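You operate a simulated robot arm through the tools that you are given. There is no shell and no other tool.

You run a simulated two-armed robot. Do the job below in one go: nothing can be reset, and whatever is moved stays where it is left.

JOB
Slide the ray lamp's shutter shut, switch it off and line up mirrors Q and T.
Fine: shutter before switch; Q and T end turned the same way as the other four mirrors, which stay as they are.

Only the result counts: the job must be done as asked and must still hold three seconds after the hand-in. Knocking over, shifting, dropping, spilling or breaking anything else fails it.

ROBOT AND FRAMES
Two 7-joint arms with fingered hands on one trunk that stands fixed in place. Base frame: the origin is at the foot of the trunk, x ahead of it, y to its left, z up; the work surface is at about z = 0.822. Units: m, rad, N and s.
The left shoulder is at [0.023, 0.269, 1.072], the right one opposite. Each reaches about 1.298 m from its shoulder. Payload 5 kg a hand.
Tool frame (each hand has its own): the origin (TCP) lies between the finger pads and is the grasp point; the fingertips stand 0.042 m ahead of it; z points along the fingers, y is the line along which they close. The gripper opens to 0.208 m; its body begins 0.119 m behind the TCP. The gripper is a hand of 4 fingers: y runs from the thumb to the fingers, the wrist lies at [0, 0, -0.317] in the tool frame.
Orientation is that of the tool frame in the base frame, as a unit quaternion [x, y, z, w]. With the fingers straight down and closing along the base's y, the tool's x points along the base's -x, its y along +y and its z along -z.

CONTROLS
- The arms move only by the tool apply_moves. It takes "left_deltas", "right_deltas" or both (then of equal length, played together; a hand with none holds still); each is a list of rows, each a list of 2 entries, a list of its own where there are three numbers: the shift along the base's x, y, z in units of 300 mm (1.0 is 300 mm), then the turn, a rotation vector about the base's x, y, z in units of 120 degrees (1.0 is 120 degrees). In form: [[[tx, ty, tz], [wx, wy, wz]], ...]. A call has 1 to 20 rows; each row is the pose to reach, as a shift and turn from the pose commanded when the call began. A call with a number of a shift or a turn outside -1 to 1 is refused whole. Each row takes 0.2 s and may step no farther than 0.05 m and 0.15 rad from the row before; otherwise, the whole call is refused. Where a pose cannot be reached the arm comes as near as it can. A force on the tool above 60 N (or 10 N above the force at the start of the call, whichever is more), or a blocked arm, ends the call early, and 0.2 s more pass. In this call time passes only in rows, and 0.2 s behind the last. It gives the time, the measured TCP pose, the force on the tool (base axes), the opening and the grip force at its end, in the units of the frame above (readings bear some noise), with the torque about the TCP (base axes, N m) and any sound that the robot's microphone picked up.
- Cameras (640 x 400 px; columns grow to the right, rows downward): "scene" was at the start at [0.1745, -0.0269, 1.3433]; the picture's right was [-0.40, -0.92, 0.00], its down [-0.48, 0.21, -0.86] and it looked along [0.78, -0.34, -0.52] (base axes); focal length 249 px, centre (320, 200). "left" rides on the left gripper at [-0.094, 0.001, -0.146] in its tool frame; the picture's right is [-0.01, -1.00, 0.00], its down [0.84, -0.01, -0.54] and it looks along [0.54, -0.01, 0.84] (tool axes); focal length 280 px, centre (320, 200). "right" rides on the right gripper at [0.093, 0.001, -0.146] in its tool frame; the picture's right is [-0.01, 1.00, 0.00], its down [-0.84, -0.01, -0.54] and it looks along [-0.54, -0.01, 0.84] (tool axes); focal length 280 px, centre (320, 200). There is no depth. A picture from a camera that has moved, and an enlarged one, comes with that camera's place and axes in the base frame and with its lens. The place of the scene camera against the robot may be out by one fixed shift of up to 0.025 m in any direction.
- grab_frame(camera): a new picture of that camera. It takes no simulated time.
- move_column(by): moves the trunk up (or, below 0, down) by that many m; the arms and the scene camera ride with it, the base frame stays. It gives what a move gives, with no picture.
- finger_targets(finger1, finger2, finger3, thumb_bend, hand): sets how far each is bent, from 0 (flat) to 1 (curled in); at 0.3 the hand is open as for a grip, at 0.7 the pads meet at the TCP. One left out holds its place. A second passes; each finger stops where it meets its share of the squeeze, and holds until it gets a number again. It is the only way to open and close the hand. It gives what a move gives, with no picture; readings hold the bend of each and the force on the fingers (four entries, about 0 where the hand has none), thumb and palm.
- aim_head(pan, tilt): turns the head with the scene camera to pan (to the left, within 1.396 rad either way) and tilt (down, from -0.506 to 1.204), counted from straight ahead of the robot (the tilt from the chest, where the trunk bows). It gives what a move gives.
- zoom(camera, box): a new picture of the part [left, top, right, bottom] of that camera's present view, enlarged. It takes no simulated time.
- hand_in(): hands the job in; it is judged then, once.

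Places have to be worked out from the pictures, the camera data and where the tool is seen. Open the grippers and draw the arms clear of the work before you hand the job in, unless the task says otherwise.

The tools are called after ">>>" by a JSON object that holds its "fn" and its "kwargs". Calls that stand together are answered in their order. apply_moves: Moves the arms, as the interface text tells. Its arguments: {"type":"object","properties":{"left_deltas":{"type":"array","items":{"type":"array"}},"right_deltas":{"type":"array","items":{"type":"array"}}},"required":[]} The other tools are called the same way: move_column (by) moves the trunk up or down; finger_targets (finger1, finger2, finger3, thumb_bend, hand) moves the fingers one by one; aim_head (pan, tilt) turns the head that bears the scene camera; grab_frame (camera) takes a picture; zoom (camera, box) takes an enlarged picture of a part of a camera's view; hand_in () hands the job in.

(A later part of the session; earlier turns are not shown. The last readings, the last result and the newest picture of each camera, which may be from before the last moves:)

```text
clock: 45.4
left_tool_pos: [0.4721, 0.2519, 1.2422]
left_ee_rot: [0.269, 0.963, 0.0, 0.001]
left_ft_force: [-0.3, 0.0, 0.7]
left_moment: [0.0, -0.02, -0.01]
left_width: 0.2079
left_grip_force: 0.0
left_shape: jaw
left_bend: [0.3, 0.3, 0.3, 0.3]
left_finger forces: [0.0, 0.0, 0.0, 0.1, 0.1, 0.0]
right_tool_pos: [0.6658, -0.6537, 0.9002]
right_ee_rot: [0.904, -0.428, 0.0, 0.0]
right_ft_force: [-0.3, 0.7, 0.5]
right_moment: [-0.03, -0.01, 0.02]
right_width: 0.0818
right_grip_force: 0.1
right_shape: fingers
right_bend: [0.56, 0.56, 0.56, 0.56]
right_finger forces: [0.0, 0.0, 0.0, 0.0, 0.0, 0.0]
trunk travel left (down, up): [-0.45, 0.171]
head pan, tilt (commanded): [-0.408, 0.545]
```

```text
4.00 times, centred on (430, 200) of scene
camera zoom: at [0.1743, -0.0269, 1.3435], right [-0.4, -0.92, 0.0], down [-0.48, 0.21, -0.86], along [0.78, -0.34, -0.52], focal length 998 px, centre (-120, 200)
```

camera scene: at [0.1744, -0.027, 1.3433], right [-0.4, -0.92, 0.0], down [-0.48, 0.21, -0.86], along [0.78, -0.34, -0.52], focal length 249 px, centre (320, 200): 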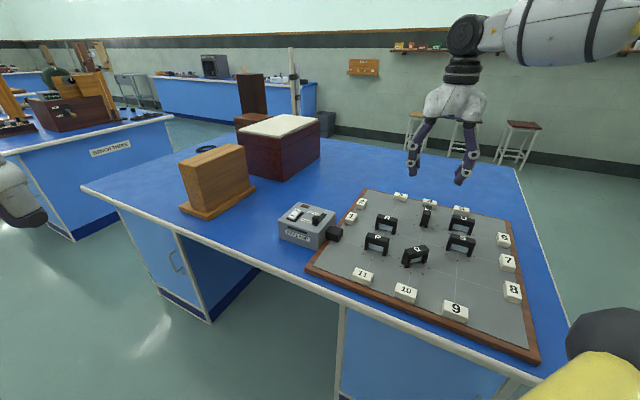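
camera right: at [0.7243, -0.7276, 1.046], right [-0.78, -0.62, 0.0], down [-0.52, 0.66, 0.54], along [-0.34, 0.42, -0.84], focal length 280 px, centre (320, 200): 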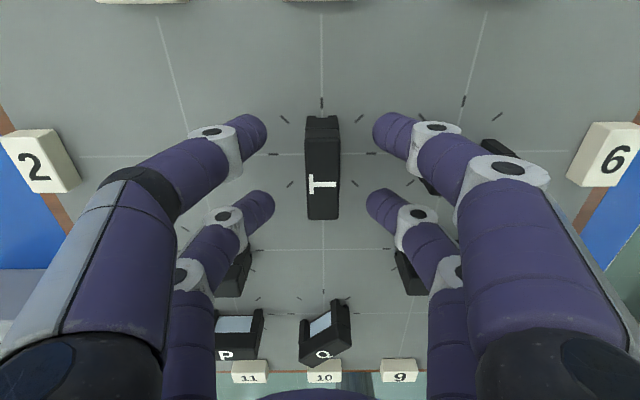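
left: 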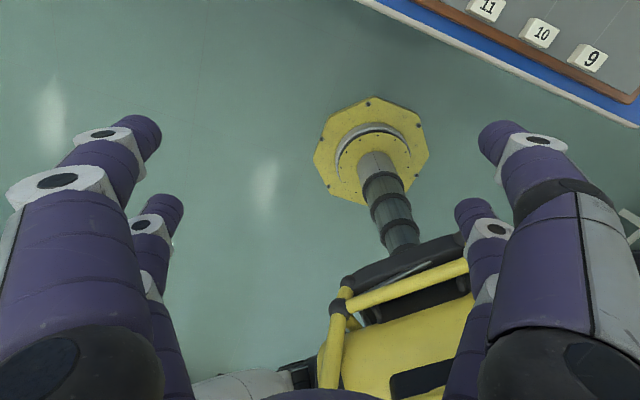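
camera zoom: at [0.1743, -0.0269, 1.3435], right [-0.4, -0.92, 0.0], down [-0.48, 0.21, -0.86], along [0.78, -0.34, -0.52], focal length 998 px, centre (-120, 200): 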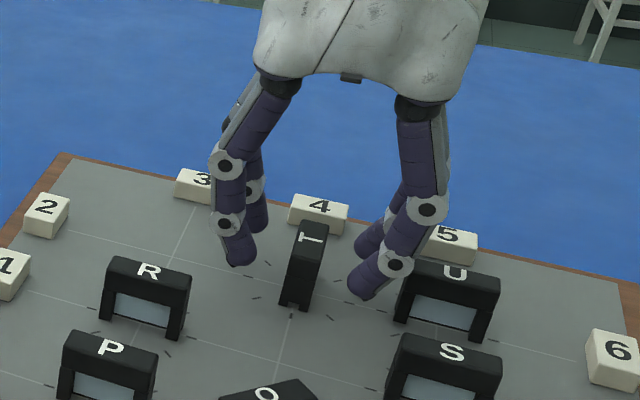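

Good position, but knuckles would pass close to U during the turn, so I'll raise 6 mm for clearance and then close all four digits on T.

>>> {"fn": "apply_moves", "kwargs": {"right_deltas": [[[0, 0, 0.02], [0, 0, 0]], [[0, 0, 0.02], [0, 0, 0]]]}}

>>> {"fn": "finger_targets", "kwargs": {"hand": "right", "finger1": 0.63, "finger2": 0.63, "finger3": 0.63, "thumb_bend": 0.63}}

>>> {"fn": "grab_frame", "kwargs": {"camera": "right"}}

>>> {"fn": "zoom", "kwargs": {"camera": "scene", "box": [370, 150, 490, 250]}}

```text
clock: 46.0
left_tool_pos: [0.4735, 0.2526, 1.241]
left_ee_rot: [0.269, 0.963, 0.0, 0.001]
left_ft_force: [-0.2, -0.6, -0.2]
left_moment: [-0.03, 0.0, -0.02]
left_width: 0.2077
left_grip_force: 0.1
left_shape: jaw
left_bend: [0.3, 0.3, 0.3, 0.3]
left_finger forces: [0.0, 0.0, 0.0, 0.0, 0.0, 0.1]
right_tool_pos: [0.6633, -0.6561, 0.9056]
right_ee_rot: [0.904, -0.428, 0.0, 0.001]
right_ft_force: [0.4, 0.6, 0.1]
right_moment: [0.0, -0.01, 0.01]
right_width: 0.0814
right_grip_force: 0.0
right_shape: fingers
right_bend: [0.56, 0.56, 0.56, 0.56]
right_finger forces: [0.1, 0.0, 0.1, 0.0, 0.1, 0.1]
trunk travel left (down, up): [-0.45, 0.171]
head pan, tilt (commanded): [-0.408, 0.545]
```

```text
clock: 47.0
left_tool_pos: [0.4732, 0.2525, 1.2415]
left_ee_rot: [0.269, 0.963, 0.0, 0.001]
left_ft_force: [-0.7, -0.1, 1.3]
left_moment: [0.02, 0.04, 0.01]
left_width: 0.2079
left_grip_force: 0.0
left_shape: jaw
left_bend: [0.3, 0.3, 0.3, 0.3]
left_finger forces: [0.0, 0.0, 0.0, 0.1, 0.0, 0.1]
right_tool_pos: [0.6649, -0.6561, 0.9051]
right_ee_rot: [0.904, -0.428, -0.001, 0.001]
right_ft_force: [-0.7, -0.5, 0.2]
right_moment: [0.02, 0.01, -0.01]
right_width: 0.0453
right_grip_force: 0.0
right_shape: fingers
right_bend: [0.63, 0.63, 0.63, 0.63]
right_finger forces: [0.1, 0.1, 0.0, 0.0, 0.2, 0.1]
trunk travel left (down, up): [-0.45, 0.171]
head pan, tilt (commanded): [-0.408, 0.545]
```

```text
taken
camera right: at [0.7234, -0.7281, 1.0514], right [-0.78, -0.62, 0.0], down [-0.52, 0.66, 0.54], along [-0.34, 0.42, -0.84], focal length 280 px, centre (320, 200)
```

right: 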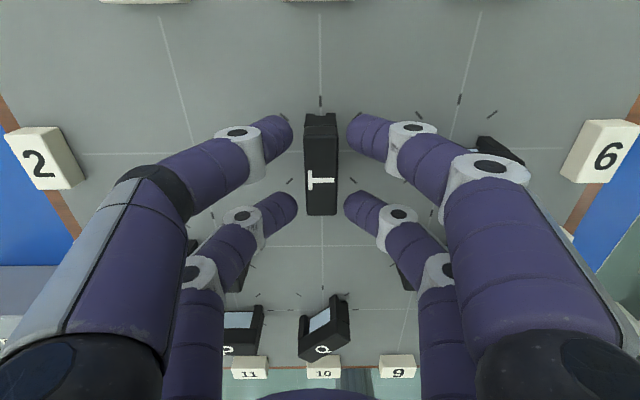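

```text
4.00 times, centred on (430, 200) of scene
camera zoom: at [0.1745, -0.027, 1.3433], right [-0.4, -0.92, 0.0], down [-0.48, 0.21, -0.86], along [0.78, -0.34, -0.52], focal length 998 px, centre (-120, 200)
```

zoom: 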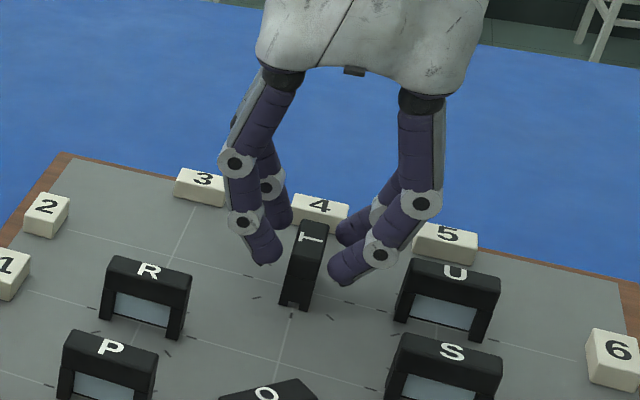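

Nearly touching and centred sideways; I'll zoom in to check how the tips line up with T's two ends before squeezing.

>>> {"fn": "zoom", "kwargs": {"camera": "right", "box": [260, 90, 380, 240]}}

>>> {"fn": "zoom", "kwargs": {"camera": "scene", "box": [415, 190, 465, 230]}}

```text
2.67 times, centred on (320, 165) of right
camera zoom: at [0.7234, -0.7281, 1.0514], right [-0.78, -0.62, 0.0], down [-0.52, 0.66, 0.54], along [-0.34, 0.42, -0.84], focal length 748 px, centre (320, 293)
```

zoom: 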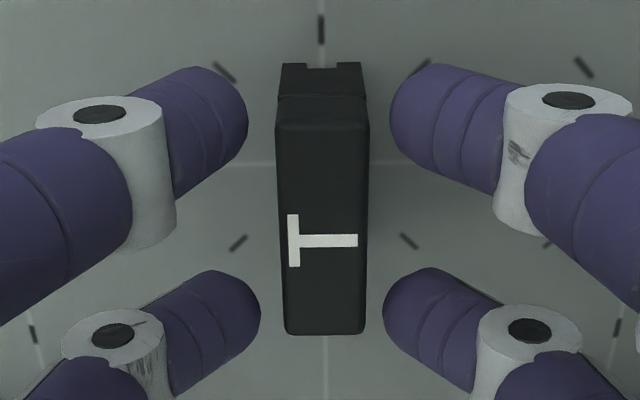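

```text
10.00 times, centred on (440, 210) of scene
camera zoom: at [0.1745, -0.027, 1.3433], right [-0.4, -0.92, 0.0], down [-0.48, 0.21, -0.86], along [0.78, -0.34, -0.52], focal length 2494 px, centre (-880, 100)
```

zoom: 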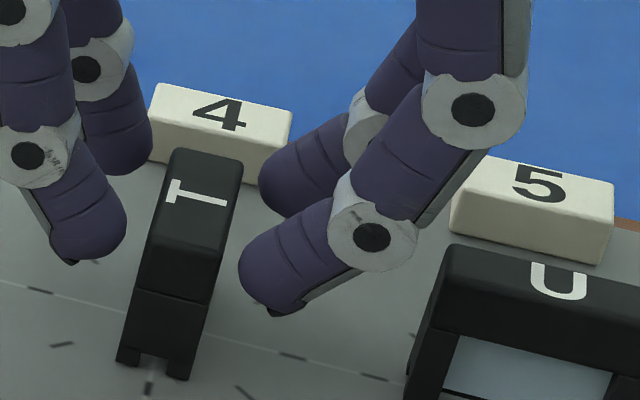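

Both pairs bear on T's long sides, 3 and 6 mm inside its ends. I'll shift 1.5 mm to centre and then squeeze gently.

>>> {"fn": "apply_moves", "kwargs": {"right_deltas": [[[-0.0033, 0.004, 0], [0, 0, 0]], [[-0.0033, 0.004, 0], [0, 0, 0]]]}}

>>> {"fn": "finger_targets", "kwargs": {"hand": "right", "finger1": 0.68, "finger2": 0.68, "finger3": 0.68, "thumb_bend": 0.68}}

>>> {"fn": "zoom", "kwargs": {"camera": "right", "box": [260, 90, 380, 240]}}

>>> {"fn": "zoom", "kwargs": {"camera": "scene", "box": [400, 180, 480, 240]}}

```text
clock: 47.6
left_tool_pos: [0.4722, 0.2521, 1.2411]
left_ee_rot: [0.269, 0.963, 0.0, -0.001]
left_ft_force: [-0.4, -0.1, 0.3]
left_moment: [0.0, 0.0, 0.01]
left_width: 0.2079
left_grip_force: 0.0
left_shape: jaw
left_bend: [0.3, 0.3, 0.3, 0.3]
left_finger forces: [0.0, 0.1, 0.1, 0.0, 0.0, 0.0]
right_tool_pos: [0.6628, -0.6538, 0.9056]
right_ee_rot: [0.903, -0.429, -0.001, 0.001]
right_ft_force: [0.6, -0.2, 0.1]
right_moment: [-0.02, -0.01, 0.0]
right_width: 0.0454
right_grip_force: 0.1
right_shape: fingers
right_bend: [0.63, 0.63, 0.63, 0.63]
right_finger forces: [0.0, 0.1, 0.1, 0.1, 0.0, 0.0]
trunk travel left (down, up): [-0.45, 0.171]
head pan, tilt (commanded): [-0.408, 0.545]
```

```text
clock: 48.6
left_tool_pos: [0.4725, 0.2517, 1.2411]
left_ee_rot: [0.269, 0.963, 0.0, -0.001]
left_ft_force: [-0.1, -0.5, -0.4]
left_moment: [0.04, -0.01, -0.02]
left_width: 0.208
left_grip_force: 0.1
left_shape: jaw
left_bend: [0.3, 0.3, 0.3, 0.3]
left_finger forces: [0.0, 0.1, 0.0, 0.1, 0.0, 0.0]
right_tool_pos: [0.664, -0.6536, 0.9065]
right_ee_rot: [0.904, -0.428, 0.0, 0.001]
right_ft_force: [-1.6, -0.1, -0.6]
right_moment: [0.04, 0.04, 0.0]
right_width: 0.0304
right_grip_force: 6.2
right_shape: fingers
right_bend: [0.66, 0.66, 0.66, 0.67]
right_finger forces: [3.8, 3.2, 2.9, 0.0, 3.8, 0.0]
trunk travel left (down, up): [-0.45, 0.171]
head pan, tilt (commanded): [-0.408, 0.545]
```

```text
2.67 times, centred on (320, 165) of right
camera zoom: at [0.7225, -0.7274, 1.0518], right [-0.78, -0.62, 0.0], down [-0.52, 0.66, 0.54], along [-0.34, 0.42, -0.84], focal length 748 px, centre (320, 293)
```

zoom: 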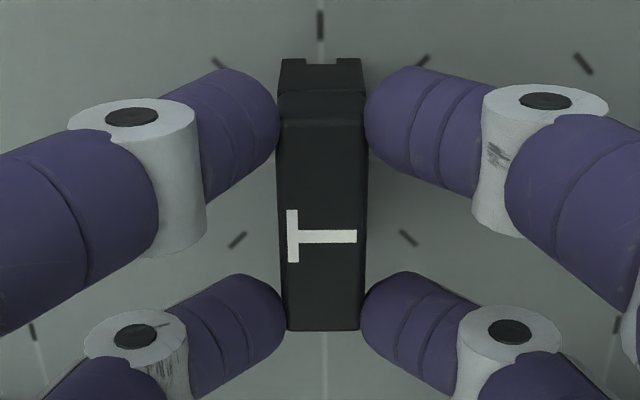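

```text
6.67 times, centred on (440, 210) of scene
camera zoom: at [0.1745, -0.027, 1.3433], right [-0.4, -0.92, 0.0], down [-0.48, 0.21, -0.86], along [0.78, -0.34, -0.52], focal length 1663 px, centre (-480, 133)
```

zoom: 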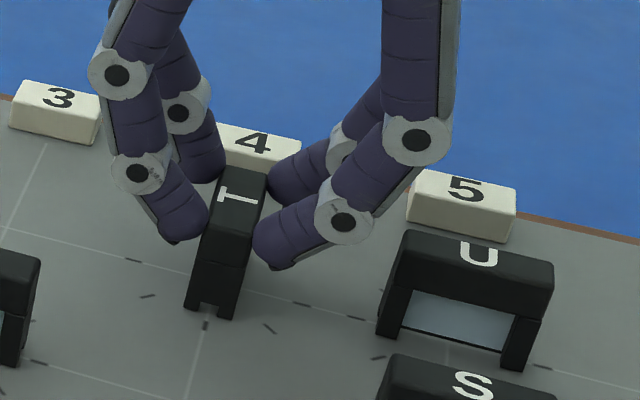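

All four digits bear on T (~3–4 N each). I'll begin the turn with −22.5° about the vertical and check forces.

>>> {"fn": "apply_moves", "kwargs": {"right_deltas": [[[0, 0, 0], [0, 0, -0.0375]], [[0, 0, 0], [0, 0, -0.075]], [[0, 0, 0], [0, 0, -0.1125]], [[0, 0, 0], [0, 0, -0.15]], [[0, 0, 0], [0, 0, -0.1875]], [[0, 0, 0], [0, 0, -0.1875]]]}}

>>> {"fn": "grab_frame", "kwargs": {"camera": "right"}}

>>> {"fn": "zoom", "kwargs": {"camera": "scene", "box": [400, 180, 480, 240]}}

```text
clock: 50.0
left_tool_pos: [0.4728, 0.2522, 1.2424]
left_ee_rot: [0.269, 0.963, 0.0, 0.001]
left_ft_force: [-0.7, 0.5, 0.6]
left_moment: [0.0, -0.01, -0.02]
left_width: 0.2081
left_grip_force: 0.1
left_shape: jaw
left_bend: [0.3, 0.3, 0.3, 0.3]
left_finger forces: [0.0, 0.0, 0.0, 0.1, 0.1, 0.0]
right_tool_pos: [0.664, -0.6549, 0.9065]
right_ee_rot: [0.802, -0.597, 0.0, 0.001]
right_ft_force: [-0.8, -3.7, -1.1]
right_moment: [-0.1, 0.0, 0.0]
right_width: 0.0305
right_grip_force: 6.3
right_shape: fingers
right_bend: [0.66, 0.66, 0.66, 0.67]
right_finger forces: [4.0, 3.5, 2.7, 0.0, 3.4, 0.1]
trunk travel left (down, up): [-0.45, 0.171]
head pan, tilt (commanded): [-0.408, 0.545]
```

```text
taken
camera right: at [0.6897, -0.7443, 1.0519], right [-0.96, -0.27, 0.0], down [-0.23, 0.81, 0.54], along [-0.15, 0.52, -0.84], focal length 280 px, centre (320, 200)
```

right: 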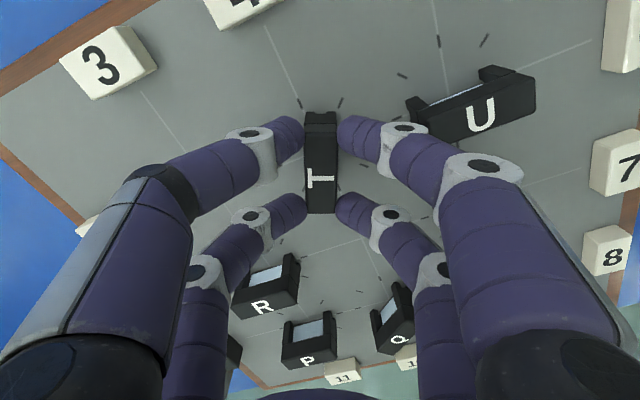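

```text
6.67 times, centred on (440, 210) of scene
camera zoom: at [0.1745, -0.0271, 1.3433], right [-0.4, -0.92, 0.0], down [-0.48, 0.21, -0.86], along [0.78, -0.34, -0.52], focal length 1663 px, centre (-480, 133)
```

zoom: 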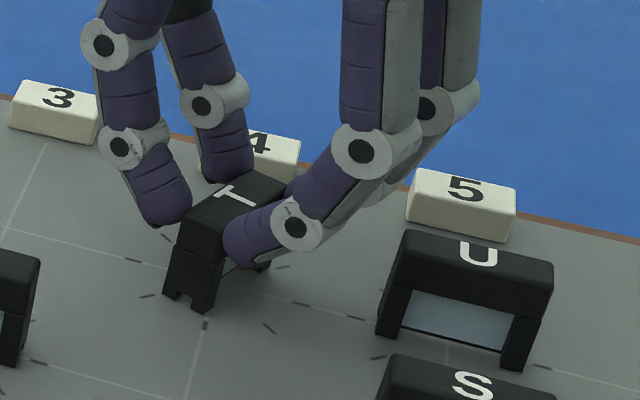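

T turns cleanly with the hand and forces stay small; knuckles clear U by roughly a centimetre. Continuing another −22.5°.

>>> {"fn": "apply_moves", "kwargs": {"right_deltas": [[[0, 0, 0], [0, 0, -0.0375]], [[0, 0, 0], [0, 0, -0.075]], [[0, 0, 0], [0, 0, -0.1125]], [[0, 0, 0], [0, 0, -0.15]], [[0, 0, 0], [0, 0, -0.1875]], [[0, 0, 0], [0, 0, -0.1875]]]}}

>>> {"fn": "grab_frame", "kwargs": {"camera": "right"}}

>>> {"fn": "zoom", "kwargs": {"camera": "scene", "box": [400, 180, 480, 240]}}

```text
clock: 51.4
left_tool_pos: [0.4731, 0.2521, 1.2425]
left_ee_rot: [0.269, 0.963, 0.0, 0.0]
left_ft_force: [0.8, -0.3, 0.5]
left_moment: [0.0, -0.01, 0.01]
left_width: 0.208
left_grip_force: 0.1
left_shape: jaw
left_bend: [0.3, 0.3, 0.3, 0.3]
left_finger forces: [0.0, 0.1, 0.0, 0.1, 0.1, 0.0]
right_tool_pos: [0.6624, -0.6543, 0.9076]
right_ee_rot: [-0.671, 0.742, 0.0, 0.0]
right_ft_force: [-1.1, -3.9, -7.4]
right_moment: [-0.13, 0.05, -0.01]
right_width: 0.0305
right_grip_force: 6.0
right_shape: fingers
right_bend: [0.66, 0.66, 0.66, 0.67]
right_finger forces: [3.5, 2.9, 2.5, 0.0, 2.9, 0.0]
trunk travel left (down, up): [-0.45, 0.171]
head pan, tilt (commanded): [-0.408, 0.545]
```

```text
taken
camera right: at [0.653, -0.7473, 1.0528], right [-0.99, 0.12, 0.0], down [0.1, 0.84, 0.54], along [0.06, 0.54, -0.84], focal length 280 px, centre (320, 200)
```

right: 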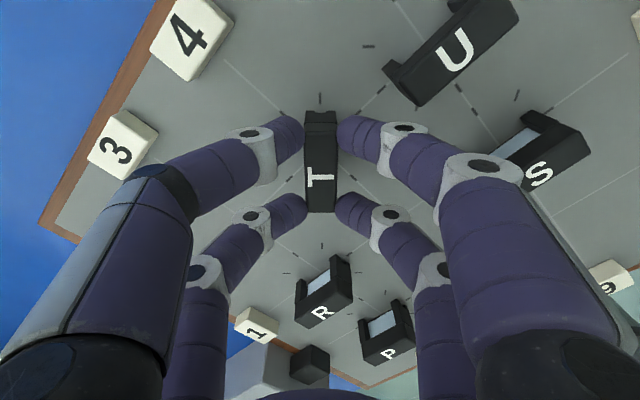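

```text
6.67 times, centred on (440, 210) of scene
camera zoom: at [0.1747, -0.0275, 1.3433], right [-0.4, -0.92, 0.0], down [-0.48, 0.21, -0.86], along [0.78, -0.34, -0.52], focal length 1663 px, centre (-480, 133)
```

zoom: 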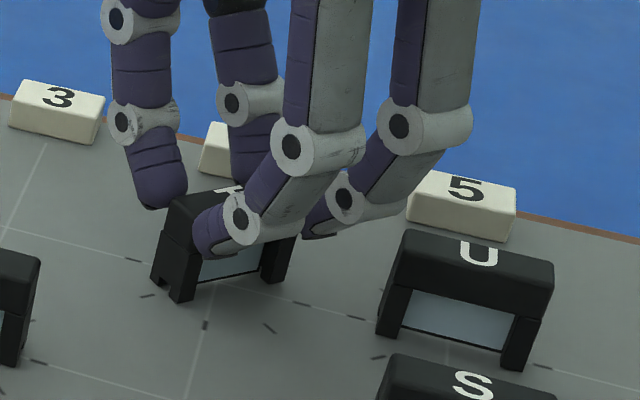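

Halfway (−45°), T following well; a small upward pull (7 N) suggests the hand is ~1 mm high, so I'll lower 1.5 mm while continuing another −22.5°.

>>> {"fn": "apply_moves", "kwargs": {"right_deltas": [[[0, 0, -0.005], [0, 0, -0.0375]], [[0, 0, -0.005], [0, 0, -0.075]], [[0, 0, -0.005], [0, 0, -0.1125]], [[0, 0, -0.005], [0, 0, -0.15]], [[0, 0, -0.005], [0, 0, -0.1875]], [[0, 0, -0.005], [0, 0, -0.1875]]]}}

>>> {"fn": "grab_frame", "kwargs": {"camera": "right"}}

>>> {"fn": "zoom", "kwargs": {"camera": "scene", "box": [400, 180, 480, 240]}}

```text
clock: 52.8
left_tool_pos: [0.4726, 0.2523, 1.2422]
left_ee_rot: [0.269, 0.963, 0.0, 0.001]
left_ft_force: [-0.6, -0.5, 1.3]
left_moment: [-0.02, -0.04, 0.01]
left_width: 0.208
left_grip_force: 0.1
left_shape: jaw
left_bend: [0.3, 0.3, 0.3, 0.3]
left_finger forces: [0.0, 0.0, 0.1, 0.1, 0.0, 0.0]
right_tool_pos: [0.662, -0.6549, 0.9057]
right_ee_rot: [-0.513, 0.859, 0.0, 0.0]
right_ft_force: [-4.6, -4.2, 5.1]
right_moment: [-0.13, 0.18, 0.0]
right_width: 0.0302
right_grip_force: 8.4
right_shape: fingers
right_bend: [0.66, 0.66, 0.66, 0.67]
right_finger forces: [4.8, 4.3, 3.2, 0.0, 3.8, 0.0]
trunk travel left (down, up): [-0.45, 0.171]
head pan, tilt (commanded): [-0.408, 0.545]
```

```text
taken
camera right: at [0.6178, -0.7363, 1.0518], right [-0.87, 0.49, 0.0], down [0.41, 0.74, 0.54], along [0.26, 0.47, -0.84], focal length 280 px, centre (320, 200)
```

right: 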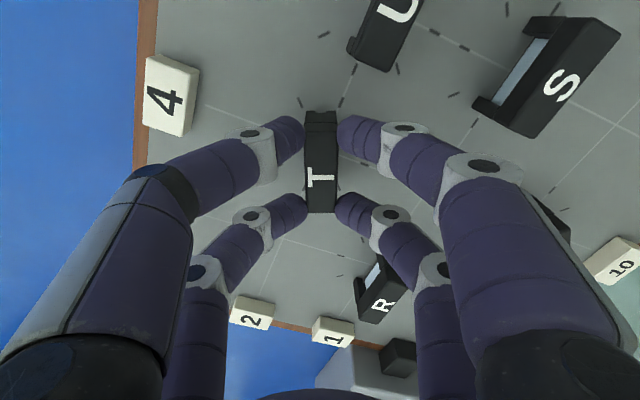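

```text
6.67 times, centred on (440, 210) of scene
camera zoom: at [0.174, -0.0269, 1.3434], right [-0.4, -0.92, 0.0], down [-0.48, 0.21, -0.86], along [0.79, -0.34, -0.52], focal length 1663 px, centre (-480, 133)
```

zoom: 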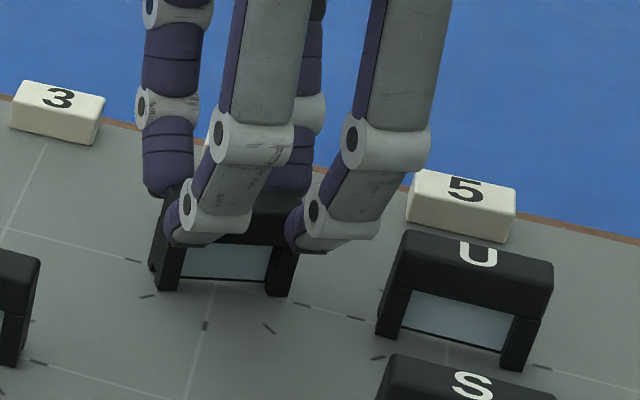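

At −67.5° (closing axis ≈151.8°). Final −22.5° to bring T parallel to the others.

>>> {"fn": "apply_moves", "kwargs": {"right_deltas": [[[0, 0, 0.0015], [0, 0, -0.0375]], [[0, 0, 0.0015], [0, 0, -0.075]], [[0, 0, 0.0015], [0, 0, -0.1125]], [[0, 0, 0.0015], [0, 0, -0.15]], [[0, 0, 0.0015], [0, 0, -0.1875]], [[0, 0, 0.0015], [0, 0, -0.1875]]]}}

>>> {"fn": "grab_frame", "kwargs": {"camera": "right"}}

>>> {"fn": "zoom", "kwargs": {"camera": "right", "box": [240, 0, 480, 250]}}

>>> {"fn": "zoom", "kwargs": {"camera": "scene", "box": [350, 170, 490, 270]}}

```text
clock: 54.2
left_tool_pos: [0.4717, 0.2516, 1.2422]
left_ee_rot: [0.268, 0.963, 0.0, 0.0]
left_ft_force: [0.0, 0.2, 0.0]
left_moment: [-0.01, 0.01, 0.0]
left_width: 0.208
left_grip_force: 0.2
left_shape: jaw
left_bend: [0.3, 0.3, 0.3, 0.3]
left_finger forces: [0.0, 0.0, 0.0, 0.0, 0.0, 0.1]
right_tool_pos: [0.6642, -0.6553, 0.9057]
right_ee_rot: [-0.335, 0.942, 0.002, 0.0]
right_ft_force: [-7.2, -1.2, -0.5]
right_moment: [-0.02, 0.24, 0.11]
right_width: 0.0303
right_grip_force: 7.5
right_shape: fingers
right_bend: [0.65, 0.66, 0.66, 0.67]
right_finger forces: [4.2, 4.9, 2.2, 0.1, 3.4, 0.0]
trunk travel left (down, up): [-0.45, 0.171]
head pan, tilt (commanded): [-0.408, 0.545]
```

```text
taken
camera right: at [0.5903, -0.7132, 1.0522], right [-0.62, 0.78, 0.0], down [0.66, 0.52, 0.54], along [0.42, 0.34, -0.84], focal length 280 px, centre (320, 200)
```

right: 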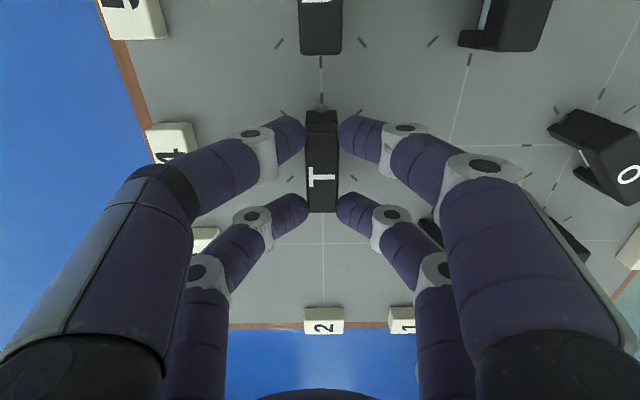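

```text
1.60 times, centred on (360, 125) of right
camera zoom: at [0.5903, -0.7132, 1.0522], right [-0.62, 0.78, 0.0], down [0.66, 0.52, 0.54], along [0.42, 0.34, -0.84], focal length 449 px, centre (256, 320)
```

zoom: 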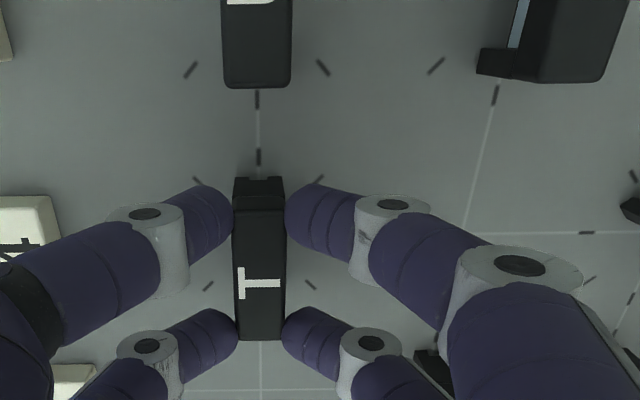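

```text
4.00 times, centred on (420, 220) of scene
camera zoom: at [0.1741, -0.027, 1.3434], right [-0.4, -0.92, 0.0], down [-0.48, 0.21, -0.86], along [0.78, -0.34, -0.52], focal length 998 px, centre (-80, 120)
```

zoom: 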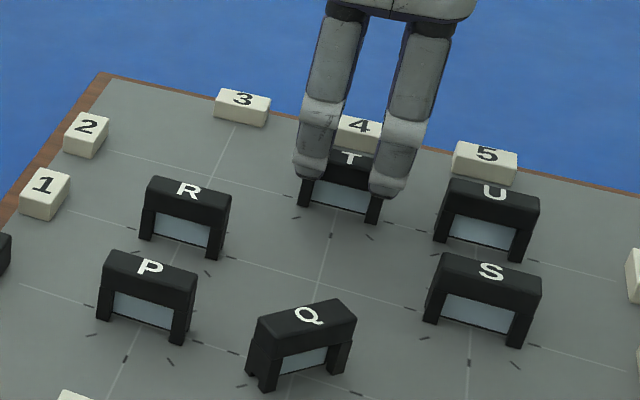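

T now reads the same way as its neighbours and lines up with U and the grid. I'll release by opening to 0.6 (avoiding tile 4) and check it stays put.

>>> {"fn": "finger_targets", "kwargs": {"hand": "right", "finger1": 0.6, "finger2": 0.6, "finger3": 0.6, "thumb_bend": 0.6}}

>>> {"fn": "zoom", "kwargs": {"camera": "right", "box": [240, 0, 400, 250]}}

```text
clock: 55.2
left_tool_pos: [0.4727, 0.2516, 1.2424]
left_ee_rot: [0.269, 0.963, 0.001, 0.0]
left_ft_force: [0.5, -0.1, 0.3]
left_moment: [0.02, -0.04, 0.01]
left_width: 0.2077
left_grip_force: 0.1
left_shape: jaw
left_bend: [0.3, 0.3, 0.3, 0.3]
left_finger forces: [0.0, 0.0, 0.0, 0.1, 0.0, 0.0]
right_tool_pos: [0.6637, -0.6556, 0.9054]
right_ee_rot: [-0.336, 0.942, 0.001, -0.001]
right_ft_force: [0.3, -0.4, -0.2]
right_moment: [0.0, -0.03, -0.02]
right_width: 0.0598
right_grip_force: 0.1
right_shape: fingers
right_bend: [0.6, 0.6, 0.6, 0.6]
right_finger forces: [0.1, 0.1, 0.0, 0.0, 0.1, 0.0]
trunk travel left (down, up): [-0.45, 0.171]
head pan, tilt (commanded): [-0.408, 0.545]
```

```text
1.60 times, centred on (320, 125) of right
camera zoom: at [0.5909, -0.713, 1.0522], right [-0.62, 0.78, 0.0], down [0.66, 0.52, 0.54], along [0.42, 0.34, -0.84], focal length 449 px, centre (320, 320)
```

zoom: 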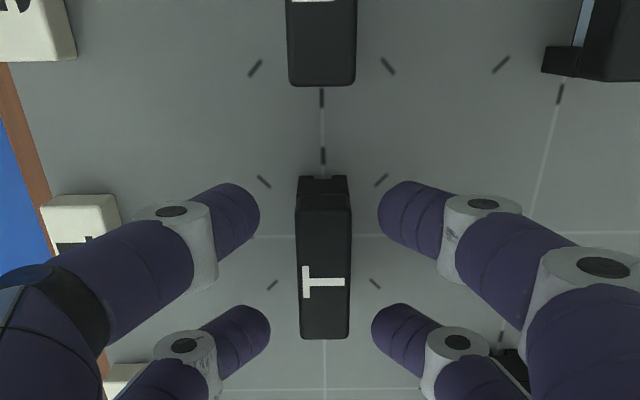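

T stayed in place, and the hand is free. Lifting straight up to z≈1.05.

>>> {"fn": "apply_moves", "kwargs": {"right_deltas": [[[0, 0, 0.06], [0, 0, 0]], [[0, 0, 0.17], [0, 0, 0]], [[0, 0, 0.3], [0, 0, 0]], [[0, 0, 0.42], [0, 0, 0]], [[0, 0, 0.48], [0, 0, 0]], [[0, 0, 0.48], [0, 0, 0]]]}}

>>> {"fn": "grab_frame", "kwargs": {"camera": "right"}}

>>> {"fn": "zoom", "kwargs": {"camera": "right", "box": [240, 0, 400, 180]}}

>>> {"fn": "zoom", "kwargs": {"camera": "scene", "box": [350, 170, 490, 270]}}

```text
clock: 56.6
left_tool_pos: [0.4728, 0.251, 1.2419]
left_ee_rot: [0.269, 0.963, 0.001, 0.0]
left_ft_force: [0.1, -0.6, -0.1]
left_moment: [0.01, -0.04, 0.0]
left_width: 0.2078
left_grip_force: 0.1
left_shape: jaw
left_bend: [0.3, 0.3, 0.3, 0.3]
left_finger forces: [0.1, 0.1, 0.0, 0.0, 0.1, 0.0]
right_tool_pos: [0.6652, -0.6563, 1.0481]
right_ee_rot: [-0.336, 0.942, 0.001, 0.0]
right_ft_force: [-0.4, -0.3, 0.3]
right_moment: [0.03, -0.04, -0.01]
right_width: 0.0598
right_grip_force: 0.1
right_shape: fingers
right_bend: [0.6, 0.6, 0.6, 0.6]
right_finger forces: [0.0, 0.0, 0.1, 0.0, 0.1, 0.1]
trunk travel left (down, up): [-0.45, 0.171]
head pan, tilt (commanded): [-0.408, 0.545]
```

```text
taken
camera right: at [0.5921, -0.7142, 1.1953], right [-0.62, 0.78, 0.0], down [0.66, 0.52, 0.54], along [0.42, 0.34, -0.84], focal length 280 px, centre (320, 200)
```

right: 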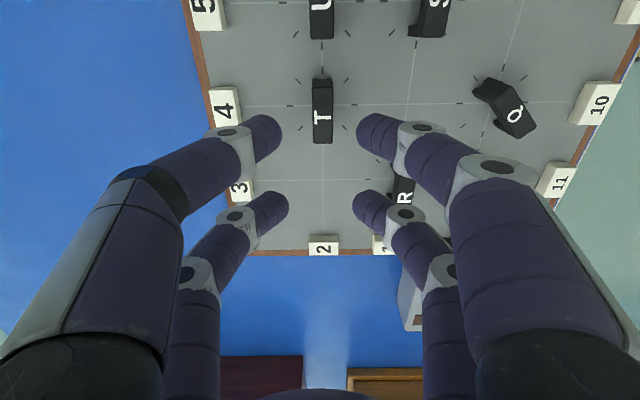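

```text
2.22 times, centred on (320, 90) of right
camera zoom: at [0.5921, -0.7142, 1.1953], right [-0.62, 0.78, 0.0], down [0.66, 0.52, 0.54], along [0.42, 0.34, -0.84], focal length 623 px, centre (320, 444)
```

zoom: 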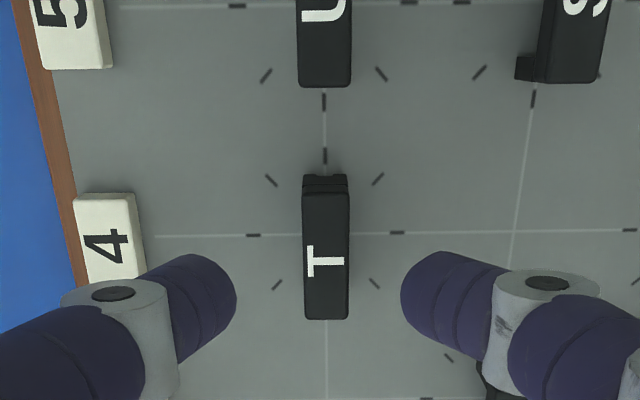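

```text
4.00 times, centred on (420, 220) of scene
camera zoom: at [0.1745, -0.0271, 1.3433], right [-0.4, -0.92, 0.0], down [-0.48, 0.21, -0.86], along [0.78, -0.34, -0.52], focal length 998 px, centre (-80, 120)
```

zoom: 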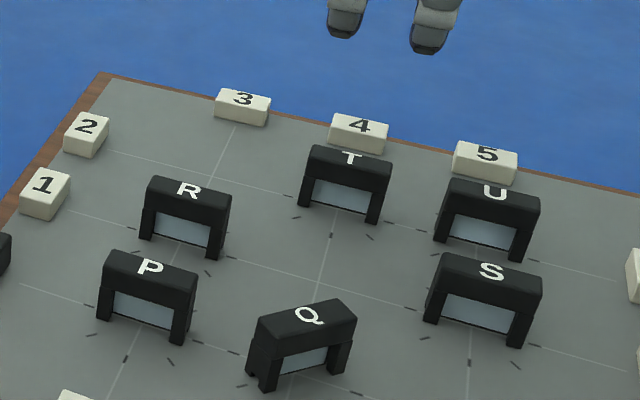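

T looks parallel to U and the grid within about a degree. Now for Q: moving above it (est. (0.530,−0.489)) while yawing +45° to match Q's present orientation.

>>> {"fn": "apply_moves", "kwargs": {"right_deltas": [[[-0.075, 0.093, 0], [0, 0, 0.0625]], [[-0.149, 0.186, 0], [0, 0, 0.125]], [[-0.224, 0.279, 0], [0, 0, 0.1875]], [[-0.299, 0.371, 0], [0, 0, 0.25]], [[-0.373, 0.464, 0], [0, 0, 0.3125]], [[-0.448, 0.557, 0], [0, 0, 0.375]], [[-0.448, 0.557, 0], [0, 0, 0.375]]]}}

>>> {"fn": "grab_frame", "kwargs": {"camera": "right"}}

>>> {"fn": "zoom", "kwargs": {"camera": "right", "box": [220, 30, 420, 180]}}

>>> {"fn": "grab_frame", "kwargs": {"camera": "scene"}}

```text
clock: 58.2
left_tool_pos: [0.472, 0.252, 1.2424]
left_ee_rot: [0.27, 0.963, 0.001, 0.0]
left_ft_force: [0.3, 0.1, -1.1]
left_moment: [0.0, 0.0, -0.02]
left_width: 0.2082
left_grip_force: 0.1
left_shape: jaw
left_bend: [0.3, 0.3, 0.3, 0.3]
left_finger forces: [0.0, 0.0, 0.0, 0.1, 0.1, 0.0]
right_tool_pos: [0.5296, -0.4865, 1.0501]
right_ee_rot: [-0.672, 0.741, 0.001, 0.0]
right_ft_force: [-0.7, 0.0, -0.1]
right_moment: [-0.01, 0.0, 0.02]
right_width: 0.06
right_grip_force: 0.1
right_shape: fingers
right_bend: [0.6, 0.6, 0.6, 0.6]
right_finger forces: [0.0, 0.0, 0.1, 0.0, 0.0, 0.0]
trunk travel left (down, up): [-0.45, 0.171]
head pan, tilt (commanded): [-0.408, 0.545]
```

```text
taken
camera right: at [0.5199, -0.5796, 1.195], right [-0.99, 0.11, 0.0], down [0.1, 0.84, 0.54], along [0.06, 0.54, -0.84], focal length 280 px, centre (320, 200)
```

right: 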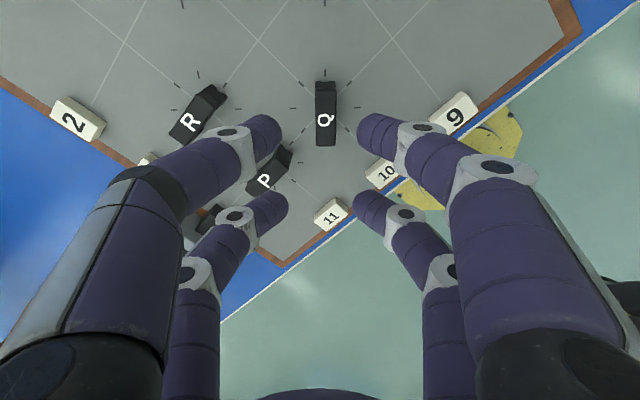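

```text
2.67 times, centred on (320, 105) of right
camera zoom: at [0.5199, -0.5796, 1.195], right [-0.99, 0.11, 0.0], down [0.1, 0.84, 0.54], along [0.06, 0.54, -0.84], focal length 748 px, centre (320, 453)
```

zoom: 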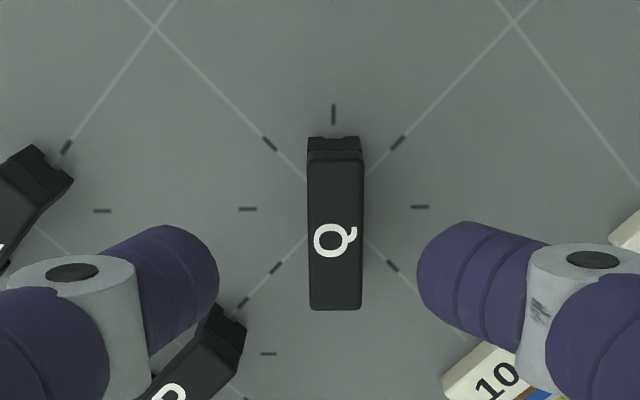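

```text
taken
camera scene: at [0.1744, -0.027, 1.3433], right [-0.4, -0.92, 0.0], down [-0.48, 0.21, -0.86], along [0.78, -0.34, -0.52], focal length 249 px, centre (320, 200)
```

scene: 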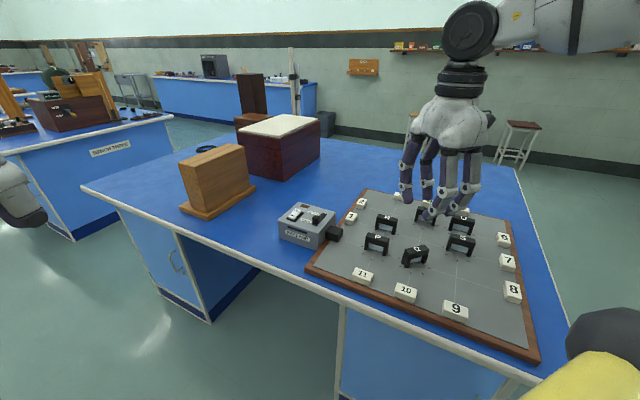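

Q is centred in view. I'll zoom in on the letter and on Q's edges to confirm its heading and position.

>>> {"fn": "zoom", "kwargs": {"camera": "right", "box": [290, 70, 360, 160]}}

>>> {"fn": "zoom", "kwargs": {"camera": "scene", "box": [395, 235, 445, 275]}}

```text
4.44 times, centred on (325, 115) of right
camera zoom: at [0.5199, -0.5796, 1.195], right [-0.99, 0.11, 0.0], down [0.1, 0.84, 0.54], along [0.06, 0.54, -0.84], focal length 1246 px, centre (298, 578)
```

zoom: 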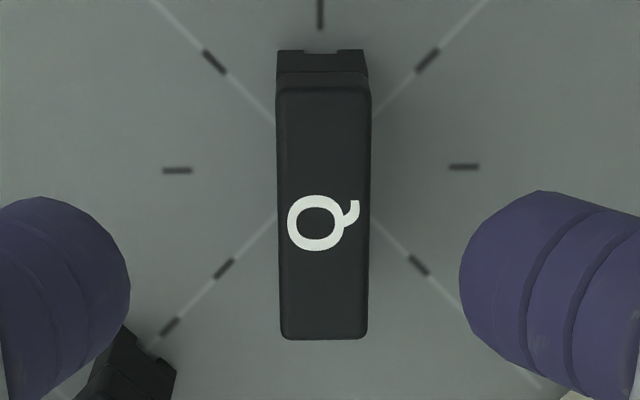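

```text
10.00 times, centred on (420, 255) of scene
camera zoom: at [0.1744, -0.027, 1.3433], right [-0.4, -0.92, 0.0], down [-0.48, 0.21, -0.86], along [0.78, -0.34, -0.52], focal length 2494 px, centre (-680, -350)
```

zoom: 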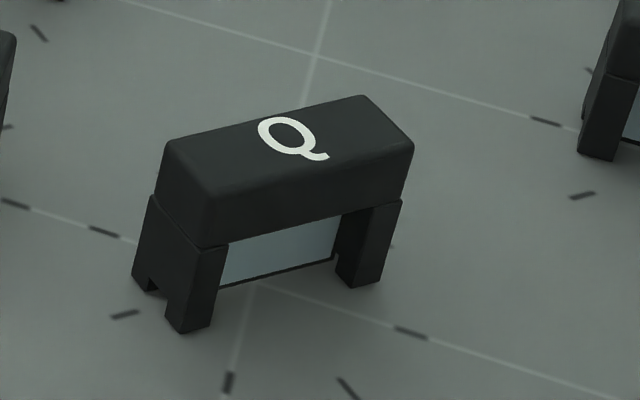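

Q's letter top points left in this view just as T's did, so a −45° turn is right; Q is at ≈(0.525,−0.485). I'll centre over it and descend to z≈0.96 for a check.

>>> {"fn": "apply_moves", "kwargs": {"right_deltas": [[[-0.017, 0.007, -0.05], [0, 0, 0]], [[-0.017, 0.007, -0.15], [0, 0, 0]], [[-0.017, 0.007, -0.25], [0, 0, 0]], [[-0.017, 0.007, -0.3], [0, 0, 0]], [[-0.017, 0.007, -0.3], [0, 0, 0]]]}}

>>> {"fn": "zoom", "kwargs": {"camera": "right", "box": [220, 70, 420, 240]}}

>>> {"fn": "zoom", "kwargs": {"camera": "scene", "box": [350, 180, 490, 280]}}

```text
clock: 59.4
left_tool_pos: [0.4717, 0.2517, 1.2427]
left_ee_rot: [0.269, 0.963, 0.001, 0.0]
left_ft_force: [-0.8, -1.0, 0.1]
left_moment: [0.04, 0.01, 0.02]
left_width: 0.2078
left_grip_force: 0.1
left_shape: jaw
left_bend: [0.3, 0.3, 0.3, 0.3]
left_finger forces: [0.0, 0.0, 0.1, 0.0, 0.0, 0.0]
right_tool_pos: [0.523, -0.4861, 0.9593]
right_ee_rot: [-0.671, 0.742, 0.0, 0.001]
right_ft_force: [-0.3, 0.8, -0.4]
right_moment: [-0.02, 0.01, -0.02]
right_width: 0.06
right_grip_force: 0.1
right_shape: fingers
right_bend: [0.6, 0.6, 0.6, 0.6]
right_finger forces: [0.0, 0.0, 0.0, 0.0, 0.1, 0.1]
trunk travel left (down, up): [-0.45, 0.171]
head pan, tilt (commanded): [-0.408, 0.545]
```

```text
2.35 times, centred on (320, 155) of right
camera zoom: at [0.5133, -0.5785, 1.1056], right [-0.99, 0.11, 0.0], down [0.1, 0.84, 0.54], along [0.06, 0.54, -0.84], focal length 660 px, centre (320, 306)
```

zoom: 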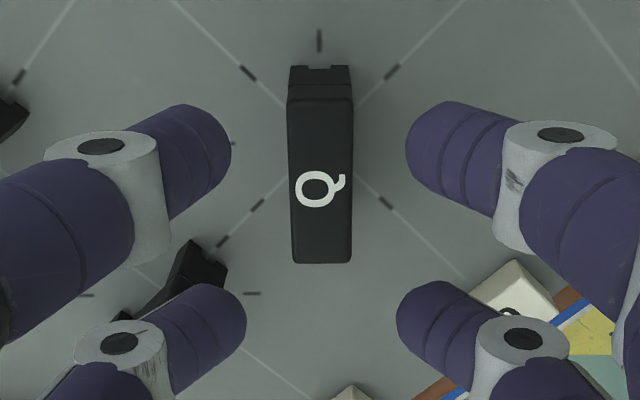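

```text
4.00 times, centred on (420, 230) of scene
camera zoom: at [0.1743, -0.0269, 1.3434], right [-0.4, -0.92, 0.0], down [-0.48, 0.21, -0.86], along [0.78, -0.34, -0.52], focal length 998 px, centre (-80, 80)
```

zoom: 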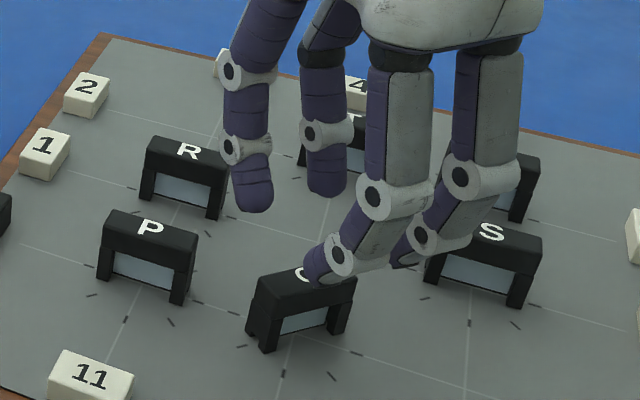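

Q is within 1 mm of the tool axis, and P's corner is clear. Descending to TCP z≈0.906, the same grip height as for T.

>>> {"fn": "apply_moves", "kwargs": {"right_deltas": [[[0, 0, -0.06], [0, 0, 0]], [[0, 0, -0.12], [0, 0, 0]], [[0, 0, -0.178], [0, 0, 0]], [[0, 0, -0.178], [0, 0, 0]]]}}

>>> {"fn": "zoom", "kwargs": {"camera": "right", "box": [220, 80, 420, 250]}}

>>> {"fn": "zoom", "kwargs": {"camera": "scene", "box": [360, 200, 460, 280]}}

```text
clock: 60.4
left_tool_pos: [0.4731, 0.2528, 1.2423]
left_ee_rot: [0.269, 0.963, -0.001, -0.001]
left_ft_force: [0.6, 0.0, 0.1]
left_moment: [0.01, 0.02, 0.02]
left_width: 0.2079
left_grip_force: 0.1
left_shape: jaw
left_bend: [0.3, 0.3, 0.3, 0.3]
left_finger forces: [0.2, 0.0, 0.0, 0.0, 0.0, 0.0]
right_tool_pos: [0.5233, -0.485, 0.9071]
right_ee_rot: [-0.671, 0.742, 0.0, 0.0]
right_ft_force: [0.0, -0.4, 0.4]
right_moment: [-0.02, -0.03, -0.05]
right_width: 0.0601
right_grip_force: 0.1
right_shape: fingers
right_bend: [0.6, 0.6, 0.6, 0.6]
right_finger forces: [0.0, 0.0, 0.0, 0.0, 0.0, 0.0]
trunk travel left (down, up): [-0.45, 0.171]
head pan, tilt (commanded): [-0.408, 0.545]
```

```text
2.35 times, centred on (320, 165) of right
camera zoom: at [0.5129, -0.5782, 1.0532], right [-0.99, 0.11, 0.0], down [0.1, 0.84, 0.54], along [0.06, 0.54, -0.84], focal length 660 px, centre (320, 282)
```

zoom: 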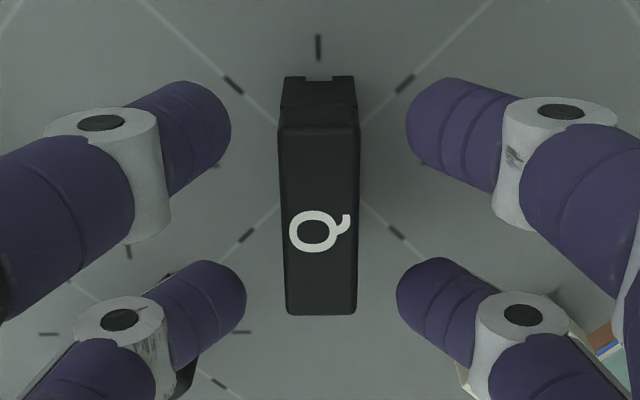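

```text
5.00 times, centred on (410, 240) of scene
camera zoom: at [0.1743, -0.0269, 1.3434], right [-0.4, -0.92, 0.0], down [-0.48, 0.21, -0.86], along [0.78, -0.34, -0.52], focal length 1247 px, centre (-130, 0)
```

zoom: 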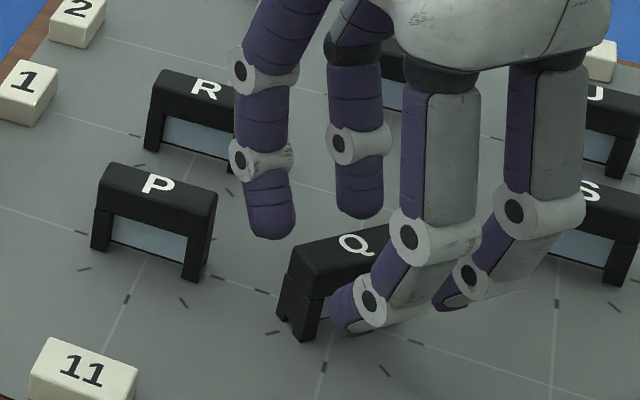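

Q is well centred between the four tips. Closing on it.

>>> {"fn": "finger_targets", "kwargs": {"hand": "right", "finger1": 0.68, "finger2": 0.68, "finger3": 0.68, "thumb_bend": 0.68}}

>>> {"fn": "zoom", "kwargs": {"camera": "right", "box": [220, 80, 420, 250]}}

```text
clock: 61.4
left_tool_pos: [0.4724, 0.2516, 1.2419]
left_ee_rot: [0.269, 0.963, 0.0, 0.0]
left_ft_force: [0.5, 0.0, 0.2]
left_moment: [-0.02, -0.04, -0.01]
left_width: 0.2078
left_grip_force: 0.0
left_shape: jaw
left_bend: [0.3, 0.3, 0.3, 0.3]
left_finger forces: [0.0, 0.0, 0.0, 0.1, 0.1, 0.1]
right_tool_pos: [0.5219, -0.486, 0.906]
right_ee_rot: [-0.671, 0.742, 0.001, -0.001]
right_ft_force: [1.8, 0.7, -2.9]
right_moment: [-0.02, -0.03, 0.01]
right_width: 0.0303
right_grip_force: 6.7
right_shape: fingers
right_bend: [0.66, 0.66, 0.66, 0.67]
right_finger forces: [3.2, 2.9, 3.4, 0.1, 4.0, 0.0]
trunk travel left (down, up): [-0.45, 0.171]
head pan, tilt (commanded): [-0.408, 0.545]
```

```text
2.35 times, centred on (320, 165) of right
camera zoom: at [0.5131, -0.5783, 1.053], right [-0.99, 0.11, 0.0], down [0.1, 0.84, 0.54], along [0.06, 0.54, -0.84], focal length 660 px, centre (320, 282)
```

zoom: 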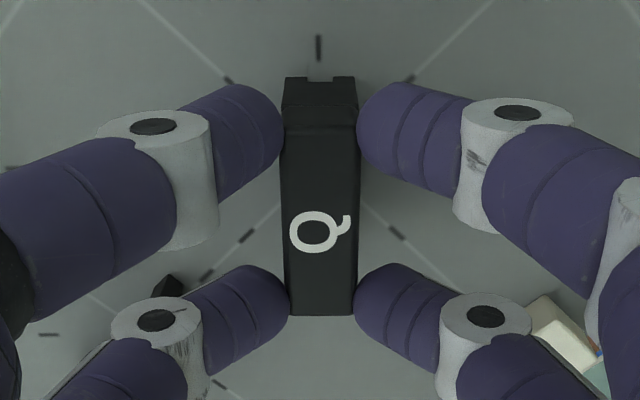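

Firm, even grip on Q. Turning −22.5° first.

>>> {"fn": "apply_moves", "kwargs": {"right_deltas": [[[0, 0, 0], [0, 0, -0.0375]], [[0, 0, 0], [0, 0, -0.075]], [[0, 0, 0], [0, 0, -0.1125]], [[0, 0, 0], [0, 0, -0.15]], [[0, 0, 0], [0, 0, -0.1875]], [[0, 0, 0], [0, 0, -0.1875]]]}}

>>> {"fn": "grab_frame", "kwargs": {"camera": "right"}}

>>> {"fn": "zoom", "kwargs": {"camera": "scene", "box": [360, 200, 460, 280]}}

```text
clock: 62.8
left_tool_pos: [0.4722, 0.2513, 1.2426]
left_ee_rot: [0.269, 0.963, 0.0, 0.0]
left_ft_force: [0.6, -0.2, 0.2]
left_moment: [-0.01, -0.02, 0.01]
left_width: 0.2078
left_grip_force: 0.1
left_shape: jaw
left_bend: [0.3, 0.3, 0.3, 0.3]
left_finger forces: [0.1, 0.0, 0.0, 0.1, 0.0, 0.0]
right_tool_pos: [0.5233, -0.4851, 0.9074]
right_ee_rot: [-0.513, 0.859, 0.0, -0.001]
right_ft_force: [-5.6, -3.5, 4.1]
right_moment: [-0.17, 0.21, 0.01]
right_width: 0.0302
right_grip_force: 7.4
right_shape: fingers
right_bend: [0.66, 0.66, 0.66, 0.67]
right_finger forces: [5.0, 4.4, 3.0, 0.1, 3.7, 0.0]
trunk travel left (down, up): [-0.45, 0.171]
head pan, tilt (commanded): [-0.408, 0.545]
```

```text
taken
camera right: at [0.4781, -0.5669, 1.0524], right [-0.87, 0.49, 0.0], down [0.41, 0.74, 0.54], along [0.26, 0.47, -0.84], focal length 280 px, centre (320, 200)
```

right: 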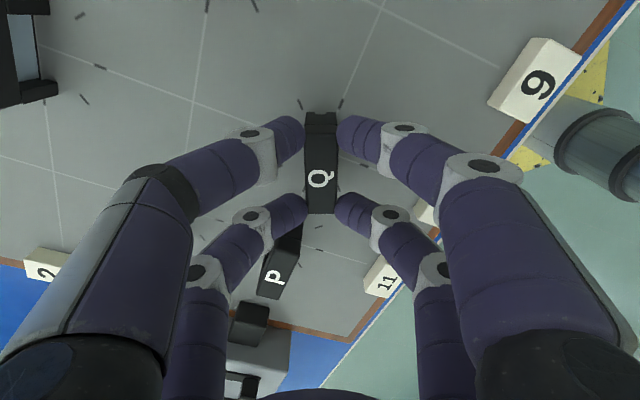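

```text
5.00 times, centred on (410, 240) of scene
camera zoom: at [0.174, -0.0269, 1.3435], right [-0.4, -0.92, 0.0], down [-0.48, 0.21, -0.86], along [0.78, -0.34, -0.52], focal length 1247 px, centre (-130, 0)
```

zoom: 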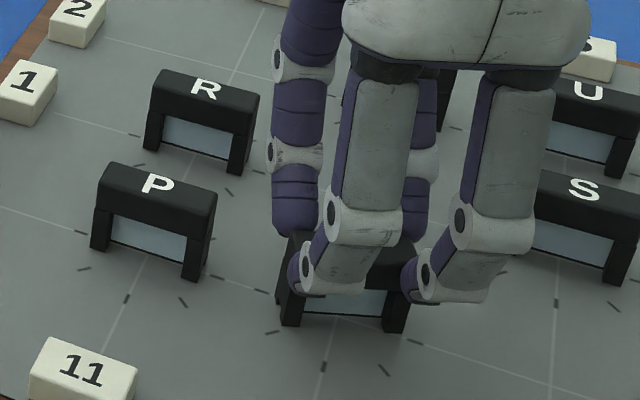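

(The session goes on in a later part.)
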